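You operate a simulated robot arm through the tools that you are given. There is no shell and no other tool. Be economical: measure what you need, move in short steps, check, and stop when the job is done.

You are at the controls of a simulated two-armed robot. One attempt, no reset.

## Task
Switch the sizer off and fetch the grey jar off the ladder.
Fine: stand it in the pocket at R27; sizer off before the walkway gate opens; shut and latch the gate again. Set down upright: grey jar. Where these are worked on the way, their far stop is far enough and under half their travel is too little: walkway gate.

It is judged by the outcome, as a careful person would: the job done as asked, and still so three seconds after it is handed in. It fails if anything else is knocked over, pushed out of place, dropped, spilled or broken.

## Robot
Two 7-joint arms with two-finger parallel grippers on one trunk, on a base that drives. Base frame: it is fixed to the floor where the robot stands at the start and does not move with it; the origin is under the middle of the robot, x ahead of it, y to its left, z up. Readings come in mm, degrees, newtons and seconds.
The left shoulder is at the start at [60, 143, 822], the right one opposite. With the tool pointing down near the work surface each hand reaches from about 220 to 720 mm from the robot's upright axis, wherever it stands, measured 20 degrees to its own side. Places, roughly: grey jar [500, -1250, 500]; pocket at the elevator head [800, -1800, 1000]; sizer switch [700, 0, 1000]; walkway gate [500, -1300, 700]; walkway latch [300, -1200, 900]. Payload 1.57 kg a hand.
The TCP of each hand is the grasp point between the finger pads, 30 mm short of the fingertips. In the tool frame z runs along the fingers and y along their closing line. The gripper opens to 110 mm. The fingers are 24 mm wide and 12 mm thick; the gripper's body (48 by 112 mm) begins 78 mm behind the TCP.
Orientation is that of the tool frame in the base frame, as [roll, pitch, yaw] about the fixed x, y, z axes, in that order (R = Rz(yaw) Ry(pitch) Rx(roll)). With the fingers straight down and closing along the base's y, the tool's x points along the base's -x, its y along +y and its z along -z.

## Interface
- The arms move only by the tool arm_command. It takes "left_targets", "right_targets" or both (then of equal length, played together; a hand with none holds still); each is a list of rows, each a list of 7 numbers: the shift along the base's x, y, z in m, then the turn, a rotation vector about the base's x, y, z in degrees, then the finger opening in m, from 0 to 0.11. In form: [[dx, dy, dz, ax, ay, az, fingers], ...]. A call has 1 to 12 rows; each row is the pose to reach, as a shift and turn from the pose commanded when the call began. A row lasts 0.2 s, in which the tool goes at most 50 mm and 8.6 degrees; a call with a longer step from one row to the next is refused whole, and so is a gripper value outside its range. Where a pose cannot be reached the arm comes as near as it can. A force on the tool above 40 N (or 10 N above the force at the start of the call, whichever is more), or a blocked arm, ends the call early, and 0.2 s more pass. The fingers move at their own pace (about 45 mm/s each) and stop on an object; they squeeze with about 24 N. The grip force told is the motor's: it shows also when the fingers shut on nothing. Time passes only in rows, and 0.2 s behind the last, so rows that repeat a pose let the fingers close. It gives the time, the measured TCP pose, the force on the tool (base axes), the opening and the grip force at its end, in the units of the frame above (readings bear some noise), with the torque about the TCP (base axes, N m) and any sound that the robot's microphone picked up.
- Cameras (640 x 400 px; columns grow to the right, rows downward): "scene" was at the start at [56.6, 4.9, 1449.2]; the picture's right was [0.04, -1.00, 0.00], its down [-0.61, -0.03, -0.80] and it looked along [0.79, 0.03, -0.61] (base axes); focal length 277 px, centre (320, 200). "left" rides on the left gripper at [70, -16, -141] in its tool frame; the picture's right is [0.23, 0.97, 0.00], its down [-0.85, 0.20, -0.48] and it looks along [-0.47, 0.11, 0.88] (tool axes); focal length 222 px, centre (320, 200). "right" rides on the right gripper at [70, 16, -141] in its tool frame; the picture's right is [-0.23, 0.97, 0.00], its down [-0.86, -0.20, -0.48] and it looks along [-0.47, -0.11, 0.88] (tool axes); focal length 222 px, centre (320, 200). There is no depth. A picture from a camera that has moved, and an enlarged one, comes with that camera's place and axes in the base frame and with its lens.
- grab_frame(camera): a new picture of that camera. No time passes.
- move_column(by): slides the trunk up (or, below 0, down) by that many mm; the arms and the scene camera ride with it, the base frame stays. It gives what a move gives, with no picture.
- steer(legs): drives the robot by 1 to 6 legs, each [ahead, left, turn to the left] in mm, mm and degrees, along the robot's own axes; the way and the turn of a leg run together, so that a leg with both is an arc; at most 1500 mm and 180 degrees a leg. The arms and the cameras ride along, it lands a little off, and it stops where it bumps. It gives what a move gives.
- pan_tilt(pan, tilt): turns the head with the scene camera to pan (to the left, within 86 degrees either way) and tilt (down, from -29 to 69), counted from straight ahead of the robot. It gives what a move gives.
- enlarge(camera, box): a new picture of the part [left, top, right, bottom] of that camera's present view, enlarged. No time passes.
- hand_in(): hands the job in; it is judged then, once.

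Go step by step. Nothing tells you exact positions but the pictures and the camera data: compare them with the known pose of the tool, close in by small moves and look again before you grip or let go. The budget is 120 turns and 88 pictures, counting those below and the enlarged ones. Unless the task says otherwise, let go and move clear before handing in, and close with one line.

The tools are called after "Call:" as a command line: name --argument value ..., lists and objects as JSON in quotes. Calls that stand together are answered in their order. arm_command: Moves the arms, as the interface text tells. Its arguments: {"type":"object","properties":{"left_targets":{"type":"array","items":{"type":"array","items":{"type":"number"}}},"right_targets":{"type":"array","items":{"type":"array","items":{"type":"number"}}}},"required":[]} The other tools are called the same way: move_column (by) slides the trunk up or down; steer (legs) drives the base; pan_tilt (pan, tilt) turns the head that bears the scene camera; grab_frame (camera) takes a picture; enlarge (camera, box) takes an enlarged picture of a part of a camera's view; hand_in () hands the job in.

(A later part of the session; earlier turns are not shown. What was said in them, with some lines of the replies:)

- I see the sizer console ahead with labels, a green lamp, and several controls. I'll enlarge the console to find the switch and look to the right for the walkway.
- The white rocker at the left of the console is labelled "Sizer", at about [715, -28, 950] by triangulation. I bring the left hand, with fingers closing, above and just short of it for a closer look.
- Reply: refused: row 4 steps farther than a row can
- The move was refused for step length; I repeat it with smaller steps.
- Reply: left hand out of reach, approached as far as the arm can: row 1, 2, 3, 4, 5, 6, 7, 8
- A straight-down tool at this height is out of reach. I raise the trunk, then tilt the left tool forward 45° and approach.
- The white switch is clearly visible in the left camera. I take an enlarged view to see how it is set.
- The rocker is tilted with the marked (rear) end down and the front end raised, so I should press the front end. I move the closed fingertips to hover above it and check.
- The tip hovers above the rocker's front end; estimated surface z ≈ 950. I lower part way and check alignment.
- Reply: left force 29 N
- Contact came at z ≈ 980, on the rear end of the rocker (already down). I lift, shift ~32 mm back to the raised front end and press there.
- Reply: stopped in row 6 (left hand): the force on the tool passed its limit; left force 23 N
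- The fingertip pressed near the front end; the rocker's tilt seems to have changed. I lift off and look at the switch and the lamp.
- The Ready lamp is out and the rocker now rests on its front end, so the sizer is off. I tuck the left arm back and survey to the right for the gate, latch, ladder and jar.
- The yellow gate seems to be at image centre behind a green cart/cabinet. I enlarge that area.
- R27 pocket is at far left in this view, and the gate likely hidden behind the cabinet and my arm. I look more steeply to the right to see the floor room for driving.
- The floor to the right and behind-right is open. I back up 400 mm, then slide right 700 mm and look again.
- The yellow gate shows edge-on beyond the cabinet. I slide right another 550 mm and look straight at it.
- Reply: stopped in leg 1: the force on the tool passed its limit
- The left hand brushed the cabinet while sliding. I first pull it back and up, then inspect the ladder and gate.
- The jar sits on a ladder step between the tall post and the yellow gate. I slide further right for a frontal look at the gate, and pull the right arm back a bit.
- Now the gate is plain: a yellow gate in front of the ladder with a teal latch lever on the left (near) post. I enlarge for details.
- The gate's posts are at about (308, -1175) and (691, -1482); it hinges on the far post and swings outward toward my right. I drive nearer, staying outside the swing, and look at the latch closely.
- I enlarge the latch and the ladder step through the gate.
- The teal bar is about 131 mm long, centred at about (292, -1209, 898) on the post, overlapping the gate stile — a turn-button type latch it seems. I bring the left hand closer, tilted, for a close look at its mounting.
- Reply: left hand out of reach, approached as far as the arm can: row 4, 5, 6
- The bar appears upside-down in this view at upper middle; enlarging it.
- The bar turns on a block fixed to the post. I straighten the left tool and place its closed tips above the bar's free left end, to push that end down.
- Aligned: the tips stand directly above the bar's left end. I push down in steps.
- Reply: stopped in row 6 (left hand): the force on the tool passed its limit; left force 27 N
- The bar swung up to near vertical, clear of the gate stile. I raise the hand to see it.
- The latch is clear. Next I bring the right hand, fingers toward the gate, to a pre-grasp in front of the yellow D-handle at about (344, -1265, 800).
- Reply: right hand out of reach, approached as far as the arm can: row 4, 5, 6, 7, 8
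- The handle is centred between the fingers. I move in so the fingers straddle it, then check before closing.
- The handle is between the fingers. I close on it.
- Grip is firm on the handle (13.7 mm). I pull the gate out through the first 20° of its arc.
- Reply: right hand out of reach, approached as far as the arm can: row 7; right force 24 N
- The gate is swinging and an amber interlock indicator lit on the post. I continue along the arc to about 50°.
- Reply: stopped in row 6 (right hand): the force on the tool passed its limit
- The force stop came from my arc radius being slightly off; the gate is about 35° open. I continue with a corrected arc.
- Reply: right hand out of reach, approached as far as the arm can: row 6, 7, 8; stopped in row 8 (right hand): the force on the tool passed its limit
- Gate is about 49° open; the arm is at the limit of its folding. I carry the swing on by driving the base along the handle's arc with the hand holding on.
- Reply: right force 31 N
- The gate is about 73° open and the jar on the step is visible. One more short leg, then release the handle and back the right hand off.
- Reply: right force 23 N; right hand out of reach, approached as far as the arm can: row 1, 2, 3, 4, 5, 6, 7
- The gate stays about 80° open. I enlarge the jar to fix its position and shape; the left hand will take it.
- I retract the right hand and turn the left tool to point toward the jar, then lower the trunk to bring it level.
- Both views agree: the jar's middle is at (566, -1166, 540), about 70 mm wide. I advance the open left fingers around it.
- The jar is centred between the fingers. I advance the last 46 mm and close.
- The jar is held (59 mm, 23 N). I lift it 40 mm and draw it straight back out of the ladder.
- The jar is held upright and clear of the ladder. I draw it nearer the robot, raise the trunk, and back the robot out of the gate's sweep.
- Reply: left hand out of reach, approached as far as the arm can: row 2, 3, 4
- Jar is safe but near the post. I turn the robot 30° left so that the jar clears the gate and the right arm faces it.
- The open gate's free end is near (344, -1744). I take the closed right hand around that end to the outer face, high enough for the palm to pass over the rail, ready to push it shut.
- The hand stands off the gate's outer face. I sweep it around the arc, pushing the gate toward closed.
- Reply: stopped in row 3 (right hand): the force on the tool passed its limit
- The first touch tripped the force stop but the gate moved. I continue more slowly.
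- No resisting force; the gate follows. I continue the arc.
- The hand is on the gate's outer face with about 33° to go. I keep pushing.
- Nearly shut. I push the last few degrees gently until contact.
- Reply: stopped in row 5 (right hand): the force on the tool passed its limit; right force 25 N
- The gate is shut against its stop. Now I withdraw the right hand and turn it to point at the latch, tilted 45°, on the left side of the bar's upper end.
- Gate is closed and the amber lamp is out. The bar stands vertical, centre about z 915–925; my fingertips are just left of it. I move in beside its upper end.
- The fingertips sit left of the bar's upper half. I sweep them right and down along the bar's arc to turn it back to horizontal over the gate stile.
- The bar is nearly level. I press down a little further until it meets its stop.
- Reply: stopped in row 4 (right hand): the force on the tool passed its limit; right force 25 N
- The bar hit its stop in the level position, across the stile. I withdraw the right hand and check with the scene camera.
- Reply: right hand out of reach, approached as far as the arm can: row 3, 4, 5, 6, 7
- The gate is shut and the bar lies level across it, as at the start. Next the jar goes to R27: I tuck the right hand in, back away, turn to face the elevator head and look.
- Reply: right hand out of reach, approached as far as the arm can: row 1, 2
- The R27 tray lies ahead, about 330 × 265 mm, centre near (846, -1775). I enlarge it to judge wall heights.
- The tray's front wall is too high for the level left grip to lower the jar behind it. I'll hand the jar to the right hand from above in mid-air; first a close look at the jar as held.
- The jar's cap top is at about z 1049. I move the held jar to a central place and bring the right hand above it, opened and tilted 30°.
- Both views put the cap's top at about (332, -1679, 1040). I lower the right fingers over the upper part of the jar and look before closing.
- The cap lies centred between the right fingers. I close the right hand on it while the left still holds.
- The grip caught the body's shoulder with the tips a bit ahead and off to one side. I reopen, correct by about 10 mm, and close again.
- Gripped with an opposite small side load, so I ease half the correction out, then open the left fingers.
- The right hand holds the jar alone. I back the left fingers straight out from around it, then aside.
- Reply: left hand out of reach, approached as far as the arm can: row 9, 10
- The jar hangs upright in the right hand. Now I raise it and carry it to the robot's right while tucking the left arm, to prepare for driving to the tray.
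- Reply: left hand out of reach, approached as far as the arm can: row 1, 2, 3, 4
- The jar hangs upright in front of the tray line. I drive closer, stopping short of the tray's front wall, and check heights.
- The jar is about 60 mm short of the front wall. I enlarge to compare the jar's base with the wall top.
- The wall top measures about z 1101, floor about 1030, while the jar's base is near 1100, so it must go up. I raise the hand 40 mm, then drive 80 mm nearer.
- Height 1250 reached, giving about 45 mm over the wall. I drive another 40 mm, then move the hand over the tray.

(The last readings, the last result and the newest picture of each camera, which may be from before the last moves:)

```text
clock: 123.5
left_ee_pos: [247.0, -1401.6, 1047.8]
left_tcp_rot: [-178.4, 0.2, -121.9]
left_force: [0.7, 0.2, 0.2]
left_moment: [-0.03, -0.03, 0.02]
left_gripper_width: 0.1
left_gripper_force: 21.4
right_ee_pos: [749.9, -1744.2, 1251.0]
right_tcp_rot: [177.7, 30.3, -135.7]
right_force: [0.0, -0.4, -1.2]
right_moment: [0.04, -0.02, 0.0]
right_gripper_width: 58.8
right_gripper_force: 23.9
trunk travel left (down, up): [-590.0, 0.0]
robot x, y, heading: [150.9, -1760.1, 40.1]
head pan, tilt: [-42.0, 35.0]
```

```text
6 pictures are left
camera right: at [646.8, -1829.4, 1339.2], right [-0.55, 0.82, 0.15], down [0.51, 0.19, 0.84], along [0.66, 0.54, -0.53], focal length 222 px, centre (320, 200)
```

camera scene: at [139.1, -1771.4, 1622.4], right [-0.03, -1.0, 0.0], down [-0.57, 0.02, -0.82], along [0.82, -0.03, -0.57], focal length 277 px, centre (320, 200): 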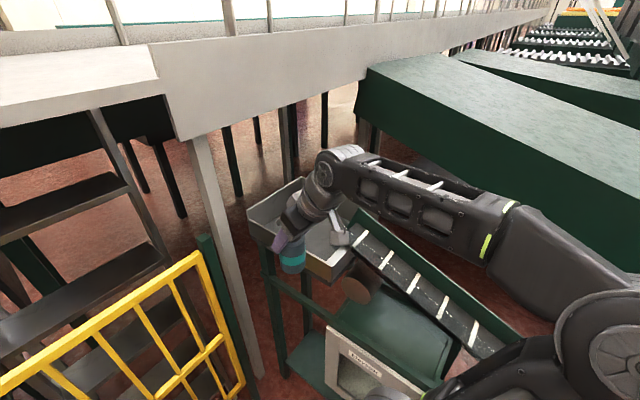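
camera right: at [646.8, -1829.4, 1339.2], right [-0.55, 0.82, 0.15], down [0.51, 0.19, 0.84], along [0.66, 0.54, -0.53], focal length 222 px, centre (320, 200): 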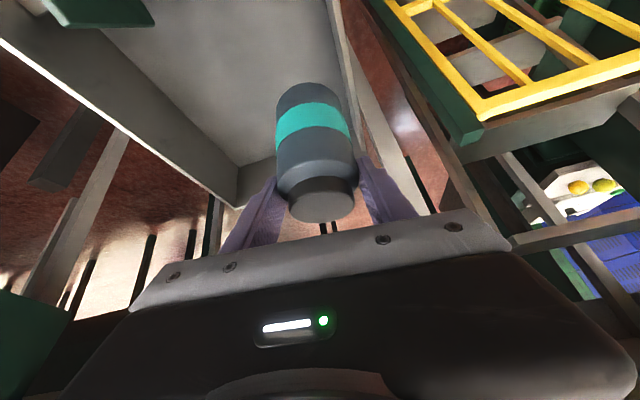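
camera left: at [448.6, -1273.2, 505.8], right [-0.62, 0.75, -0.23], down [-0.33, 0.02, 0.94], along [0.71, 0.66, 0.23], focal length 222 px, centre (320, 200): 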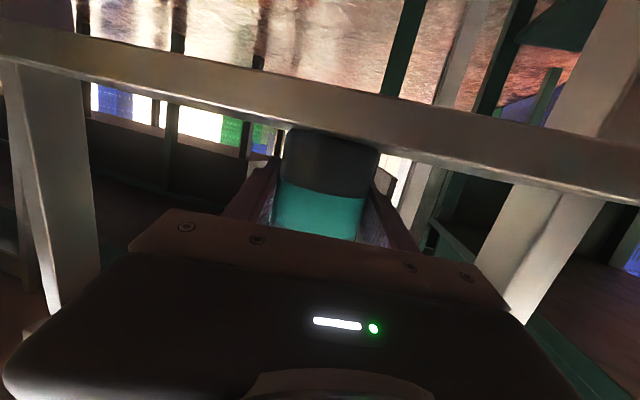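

The jar is over the tray floor, about 70 mm inside the front wall and midway across. I lower it, first to just above the floor.

Call:
arm_command --right_targets '[[0, 0, -0.025, 0, 0, 0, 0.03], [0, 0, -0.05, 0, 0, 0, 0.03], [0, 0, -0.075, 0, 0, 0, 0.03], [0, 0, -0.092, 0, 0, 0, 0.03], [0, 0, -0.1, 0, 0, 0, 0.03]]'

Call:
enlarge --camera "scene" --box '[270, 180, 400, 300]'

```text
clock: 124.7
left_ee_pos: [248.2, -1401.9, 1049.1]
left_tcp_rot: [-178.3, 0.2, -121.9]
left_force: [-0.7, 0.3, -0.8]
left_moment: [-0.03, -0.02, 0.04]
left_gripper_width: 0.0
left_gripper_force: 20.9
right_ee_pos: [749.1, -1746.0, 1149.7]
right_tcp_rot: [177.7, 30.4, -135.7]
right_force: [0.1, 0.1, -2.6]
right_moment: [0.0, 0.0, 0.01]
right_gripper_width: 58.7
right_gripper_force: 23.9
trunk travel left (down, up): [-590.0, 0.0]
robot x, y, heading: [153.6, -1757.4, 40.2]
head pan, tilt: [-42.0, 35.0]
```

```text
3.33 times, centred on (335, 240) of scene
camera zoom: at [217.7, -1779.8, 1622.5], right [-0.03, -1.0, 0.0], down [-0.57, 0.02, -0.82], along [0.82, -0.03, -0.57], focal length 924 px, centre (270, 67)
```

zoom: 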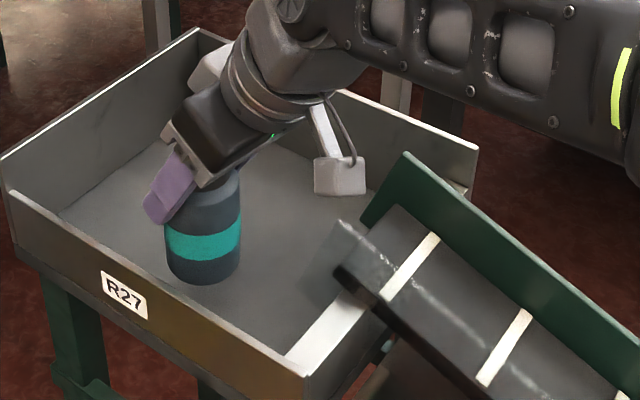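

The jar is inside the tray, close above its floor. I lower it in small steps and watch for contact.

Call:
arm_command --right_targets '[[0, 0, -0.004, 0, 0, 0, 0.03], [0, 0, -0.008, 0, 0, 0, 0.03], [0, 0, -0.011, 0, 0, 0, 0.03], [0, 0, -0.011, 0, 0, 0, 0.03]]'

```text
clock: 125.7
left_ee_pos: [248.0, -1401.9, 1049.8]
left_tcp_rot: [-178.3, 0.2, -121.9]
left_force: [-0.9, 1.2, 0.1]
left_moment: [0.01, -0.02, 0.01]
left_gripper_width: 0.0
left_gripper_force: 21.5
right_ee_pos: [748.0, -1746.9, 1139.8]
right_tcp_rot: [177.8, 30.3, -135.7]
right_force: [-0.3, -0.1, -0.7]
right_moment: [0.0, 0.01, 0.03]
right_gripper_width: 59.1
right_gripper_force: 24.4
trunk travel left (down, up): [-590.0, 0.0]
robot x, y, heading: [152.2, -1762.6, 40.1]
head pan, tilt: [-42.0, 35.0]
```

No clear contact yet; I continue in finer steps.

Call:
arm_command --right_targets '[[0, 0, -0.002, 0, 0, 0, 0.03], [0, 0, -0.004, 0, 0, 0, 0.03], [0, 0, -0.005, 0, 0, 0, 0.03]]'

```text
clock: 126.5
left_ee_pos: [247.0, -1402.5, 1048.4]
left_tcp_rot: [-178.3, 0.2, -121.9]
left_force: [0.0, 0.1, -0.5]
left_moment: [0.0, 0.02, 0.02]
left_gripper_width: 0.0
left_gripper_force: 21.5
right_ee_pos: [748.5, -1744.5, 1133.4]
right_tcp_rot: [177.7, 30.4, -135.7]
right_force: [0.5, -0.8, -2.1]
right_moment: [-0.04, 0.01, 0.02]
right_gripper_width: 58.3
right_gripper_force: 23.9
trunk travel left (down, up): [-590.0, 0.0]
robot x, y, heading: [151.4, -1760.6, 39.9]
head pan, tilt: [-42.0, 35.0]
```

Still free. Continuing down.

Call:
arm_command --right_targets '[[0, 0, -0.002, 0, 0, 0, 0.03], [0, 0, -0.004, 0, 0, 0, 0.03], [0, 0, -0.006, 0, 0, 0, 0.03]]'

```text
clock: 127.3
left_ee_pos: [247.6, -1402.5, 1048.2]
left_tcp_rot: [-178.3, 0.2, -121.9]
left_force: [-0.4, -0.4, 0.1]
left_moment: [0.02, 0.02, 0.01]
left_gripper_width: 0.0
left_gripper_force: 21.2
right_ee_pos: [749.7, -1744.7, 1128.3]
right_tcp_rot: [177.7, 30.3, -135.7]
right_force: [-0.5, -0.7, -2.4]
right_moment: [-0.03, 0.01, 0.01]
right_gripper_width: 59.0
right_gripper_force: 24.4
trunk travel left (down, up): [-590.0, 0.0]
robot x, y, heading: [151.5, -1761.7, 40.2]
head pan, tilt: [-42.0, 35.0]
```

Call:
enlarge --camera "scene" --box '[285, 210, 345, 270]'

Call:
arm_command --right_targets '[[0, 0, -0.002, 0, 0, 0, 0.03], [0, 0, -0.004, 0, 0, 0, 0.03], [0, 0, -0.006, 0, 0, 0, 0.03]]'

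```text
6.67 times, centred on (315, 240) of scene
camera zoom: at [217.7, -1779.8, 1622.5], right [-0.03, -1.0, 0.0], down [-0.57, 0.02, -0.82], along [0.82, -0.03, -0.57], focal length 1848 px, centre (353, -67)
```

zoom: 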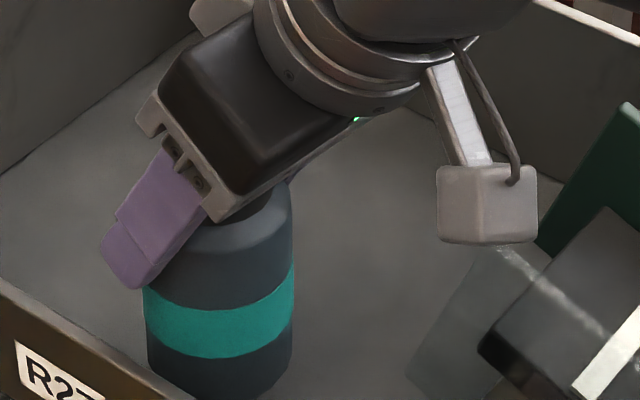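

```text
clock: 128.1
left_ee_pos: [248.0, -1401.1, 1049.3]
left_tcp_rot: [-178.3, 0.2, -122.0]
left_force: [0.0, 1.0, 0.2]
left_moment: [0.0, 0.0, 0.03]
left_gripper_width: 0.0
left_gripper_force: 21.5
right_ee_pos: [749.6, -1745.5, 1121.9]
right_tcp_rot: [177.7, 30.4, -135.7]
right_force: [0.6, 0.2, -1.6]
right_moment: [-0.01, 0.02, -0.01]
right_gripper_width: 58.5
right_gripper_force: 24.3
trunk travel left (down, up): [-590.0, 0.0]
robot x, y, heading: [151.3, -1758.3, 39.9]
head pan, tilt: [-42.0, 35.0]
```

Still no contact; the jar appears close to the floor with the wall hiding its base. I keep stepping down.

Call:
arm_command --right_targets '[[0, 0, -0.002, 0, 0, 0, 0.03], [0, 0, -0.004, 0, 0, 0, 0.03], [0, 0, -0.006, 0, 0, 0, 0.03], [0, 0, -0.007, 0, 0, 0, 0.03]]'

```text
clock: 129.1
left_ee_pos: [247.1, -1402.8, 1048.8]
left_tcp_rot: [-178.2, 0.3, -121.9]
left_force: [0.1, 0.2, 0.4]
left_moment: [0.02, 0.03, 0.04]
left_gripper_width: 0.0
left_gripper_force: 21.2
right_ee_pos: [749.5, -1745.1, 1115.2]
right_tcp_rot: [177.7, 30.2, -135.7]
right_force: [0.0, 0.0, -1.6]
right_moment: [0.0, -0.01, 0.01]
right_gripper_width: 58.8
right_gripper_force: 24.4
trunk travel left (down, up): [-590.0, 0.0]
robot x, y, heading: [153.8, -1762.7, 40.1]
head pan, tilt: [-42.0, 35.0]
```

Call:
arm_command --right_targets '[[0, 0, -0.002, 0, 0, 0, 0.03], [0, 0, -0.004, 0, 0, 0, 0.03], [0, 0, -0.006, 0, 0, 0, 0.03], [0, 0, -0.007, 0, 0, 0, 0.03]]'

```text
clock: 130.1
left_ee_pos: [248.0, -1403.1, 1048.9]
left_tcp_rot: [-178.3, 0.2, -121.9]
left_force: [0.6, 0.1, -0.8]
left_moment: [0.0, 0.0, 0.01]
left_gripper_width: 0.0
left_gripper_force: 20.8
right_ee_pos: [747.8, -1745.3, 1107.8]
right_tcp_rot: [177.7, 30.3, -135.9]
right_force: [-0.1, -0.4, -1.4]
right_moment: [-0.03, -0.01, 0.0]
right_gripper_width: 58.5
right_gripper_force: 24.6
trunk travel left (down, up): [-590.0, 0.0]
robot x, y, heading: [150.9, -1755.6, 40.3]
head pan, tilt: [-42.0, 35.0]
```

The listed pocket height is about 1000, so contact should be near. Continuing.

Call:
arm_command --right_targets '[[0, 0, -0.002, 0, 0, 0, 0.03], [0, 0, -0.004, 0, 0, 0, 0.03], [0, 0, -0.006, 0, 0, 0, 0.03]]'

```text
clock: 130.9
left_ee_pos: [246.8, -1401.9, 1049.9]
left_tcp_rot: [-178.3, 0.3, -122.0]
left_force: [-0.3, -1.1, -0.2]
left_moment: [-0.01, 0.01, 0.03]
left_gripper_width: 0.1
left_gripper_force: 21.8
right_ee_pos: [747.9, -1745.2, 1105.3]
right_tcp_rot: [178.0, 30.7, -135.8]
right_force: [-2.9, -0.3, 17.7]
right_moment: [-0.25, -0.21, -0.13]
right_gripper_width: 59.4
right_gripper_force: 24.1
trunk travel left (down, up): [-590.0, 0.0]
robot x, y, heading: [154.2, -1759.5, 40.1]
head pan, tilt: [-42.0, 35.0]
```

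Contact: 18 N upward at the expected floor height. I ease up 3 mm to unload, then open the fingers.

Call:
arm_command --right_targets '[[0, 0, 0.0025, 0, 0, 0, 0.03], [0, 0, 0.0025, 0, 0, 0, 0.03], [0, 0, 0.0025, 0, 0, 0, 0.065], [0, 0, 0.0025, 0, 0, 0, 0.075], [0, 0, 0.0025, 0, 0, 0, 0.09], [0, 0, 0.0025, 0, 0, 0, 0.09]]'

Call:
grab_frame --camera "right"

```text
clock: 132.3
left_ee_pos: [247.7, -1402.2, 1049.9]
left_tcp_rot: [-178.4, 0.0, -122.0]
left_force: [-0.2, 0.2, 0.5]
left_moment: [-0.01, 0.02, 0.03]
left_gripper_width: 0.0
left_gripper_force: 21.7
right_ee_pos: [748.6, -1748.1, 1103.9]
right_tcp_rot: [177.8, 30.4, -135.8]
right_force: [5.0, -7.6, -3.7]
right_moment: [-0.3, -0.23, 0.09]
right_gripper_width: 81.9
right_gripper_force: 0.1
trunk travel left (down, up): [-590.0, 0.0]
robot x, y, heading: [149.1, -1761.1, 40.0]
head pan, tilt: [-42.0, 35.0]
```

```text
3 pictures are left
camera right: at [647.2, -1831.6, 1192.6], right [-0.55, 0.82, 0.15], down [0.51, 0.19, 0.84], along [0.66, 0.54, -0.53], focal length 222 px, centre (320, 200)
```

right: 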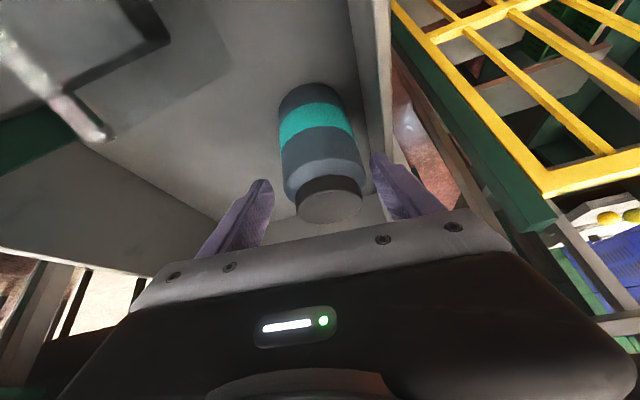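

The jar stands on the floor; one finger seems to lean lightly on the side wall, so I narrow the opening slightly and withdraw straight back along the tool axis.

Call:
arm_command --right_targets '[[0, 0, 0, 0, 0, 0, 0.078], [0, 0, 0, 0, 0, 0, 0.076], [-0.004, -0.004, 0.01, 0, 0, 0, 0.076], [-0.01, -0.01, 0.025, 0, 0, 0, 0.076], [-0.02, -0.02, 0.05, 0, 0, 0, 0.076], [-0.032, -0.032, 0.08, 0, 0, 0, 0.076], [-0.045, -0.045, 0.115, 0, 0, 0, 0.076], [-0.055, -0.055, 0.145, 0, 0, 0, 0.076]]'

Call:
enlarge --camera "scene" --box '[260, 170, 400, 300]'

```text
clock: 134.1
left_ee_pos: [246.6, -1403.1, 1049.8]
left_tcp_rot: [-178.3, 0.2, -121.8]
left_force: [-0.2, -0.1, -0.4]
left_moment: [0.02, -0.01, 0.0]
left_gripper_width: 0.0
left_gripper_force: 21.3
right_ee_pos: [693.5, -1799.6, 1250.7]
right_tcp_rot: [177.7, 30.3, -135.7]
right_force: [-0.4, 0.1, -0.4]
right_moment: [0.0, 0.0, 0.0]
right_gripper_width: 76.0
right_gripper_force: 0.0
trunk travel left (down, up): [-590.0, 0.0]
robot x, y, heading: [155.4, -1761.1, 40.0]
head pan, tilt: [-42.0, 35.0]
```

```text
3.08 times, centred on (330, 235) of scene
camera zoom: at [217.1, -1780.0, 1622.5], right [-0.03, -1.0, 0.0], down [-0.57, 0.02, -0.82], along [0.82, -0.03, -0.57], focal length 853 px, centre (289, 92)
```

zoom: 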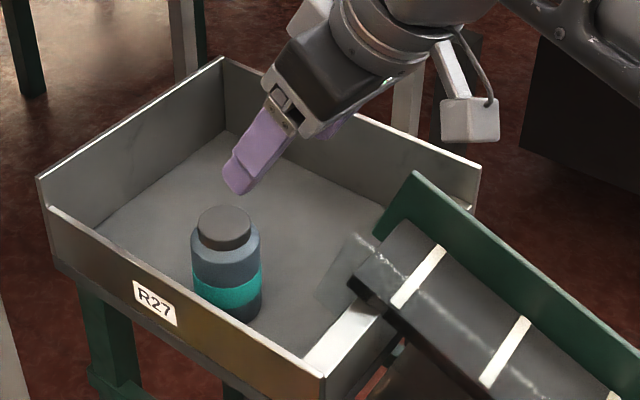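

The jar stands upright in the R27 tray, free of the hand. I back the robot away and check the gate once more.

Call:
steer --legs '[[-190, 160, 0]]'

Call:
pan_tilt --pan -20 --tilt 38

Call:
grab_frame --camera "scene"

```text
clock: 135.9
left_ee_pos: [-3.2, -1403.4, 1048.4]
left_tcp_rot: [-178.4, 0.2, -121.8]
left_force: [0.2, 0.2, 0.9]
left_moment: [0.02, -0.06, 0.02]
left_gripper_width: 0.0
left_gripper_force: 21.3
right_ee_pos: [444.4, -1800.3, 1249.4]
right_tcp_rot: [177.7, 30.5, -135.5]
right_force: [-0.9, 0.2, 0.6]
right_moment: [0.0, -0.02, 0.01]
right_gripper_width: 76.1
right_gripper_force: 0.1
trunk travel left (down, up): [-590.0, 0.0]
robot x, y, heading: [-94.9, -1760.3, 40.1]
head pan, tilt: [-42.0, 35.0]
```

```text
clock: 136.8
left_ee_pos: [-3.0, -1403.7, 1048.5]
left_tcp_rot: [-178.3, 0.2, -121.8]
left_force: [0.7, 0.2, -0.1]
left_moment: [0.0, 0.02, 0.0]
left_gripper_width: 0.0
left_gripper_force: 21.3
right_ee_pos: [445.1, -1800.3, 1250.0]
right_tcp_rot: [177.7, 30.3, -135.6]
right_force: [-0.5, 0.2, 0.6]
right_moment: [0.0, 0.0, -0.01]
right_gripper_width: 75.9
right_gripper_force: 0.0
trunk travel left (down, up): [-590.0, 0.0]
robot x, y, heading: [-100.5, -1758.7, 40.0]
head pan, tilt: [-20.0, 38.0]
```

```text
1 pictures are left
camera scene: at [-38.8, -1749.1, 1617.9], right [0.34, -0.94, 0.0], down [-0.58, -0.21, -0.79], along [0.74, 0.27, -0.62], focal length 277 px, centre (320, 200)
```

scene: 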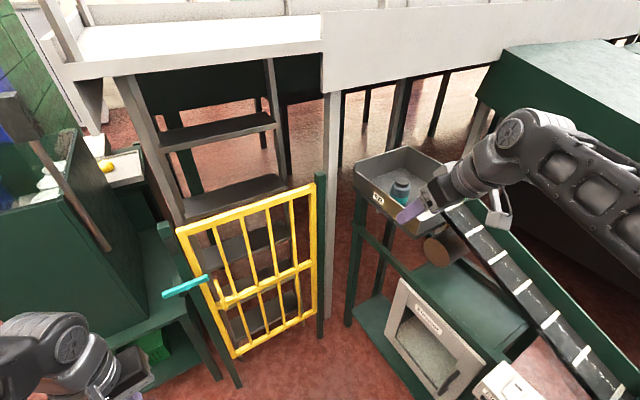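

The gate is shut with the latch bar across it, the jar stands upright in R27, and the sizer was switched off before the gate opened. Everything is clear, so I hand in.

Call:
hand_in

```text
The job is handed in.
```

The sizer is off, the grey jar stands upright in the R27 pocket, and the walkway gate is shut and latched again.
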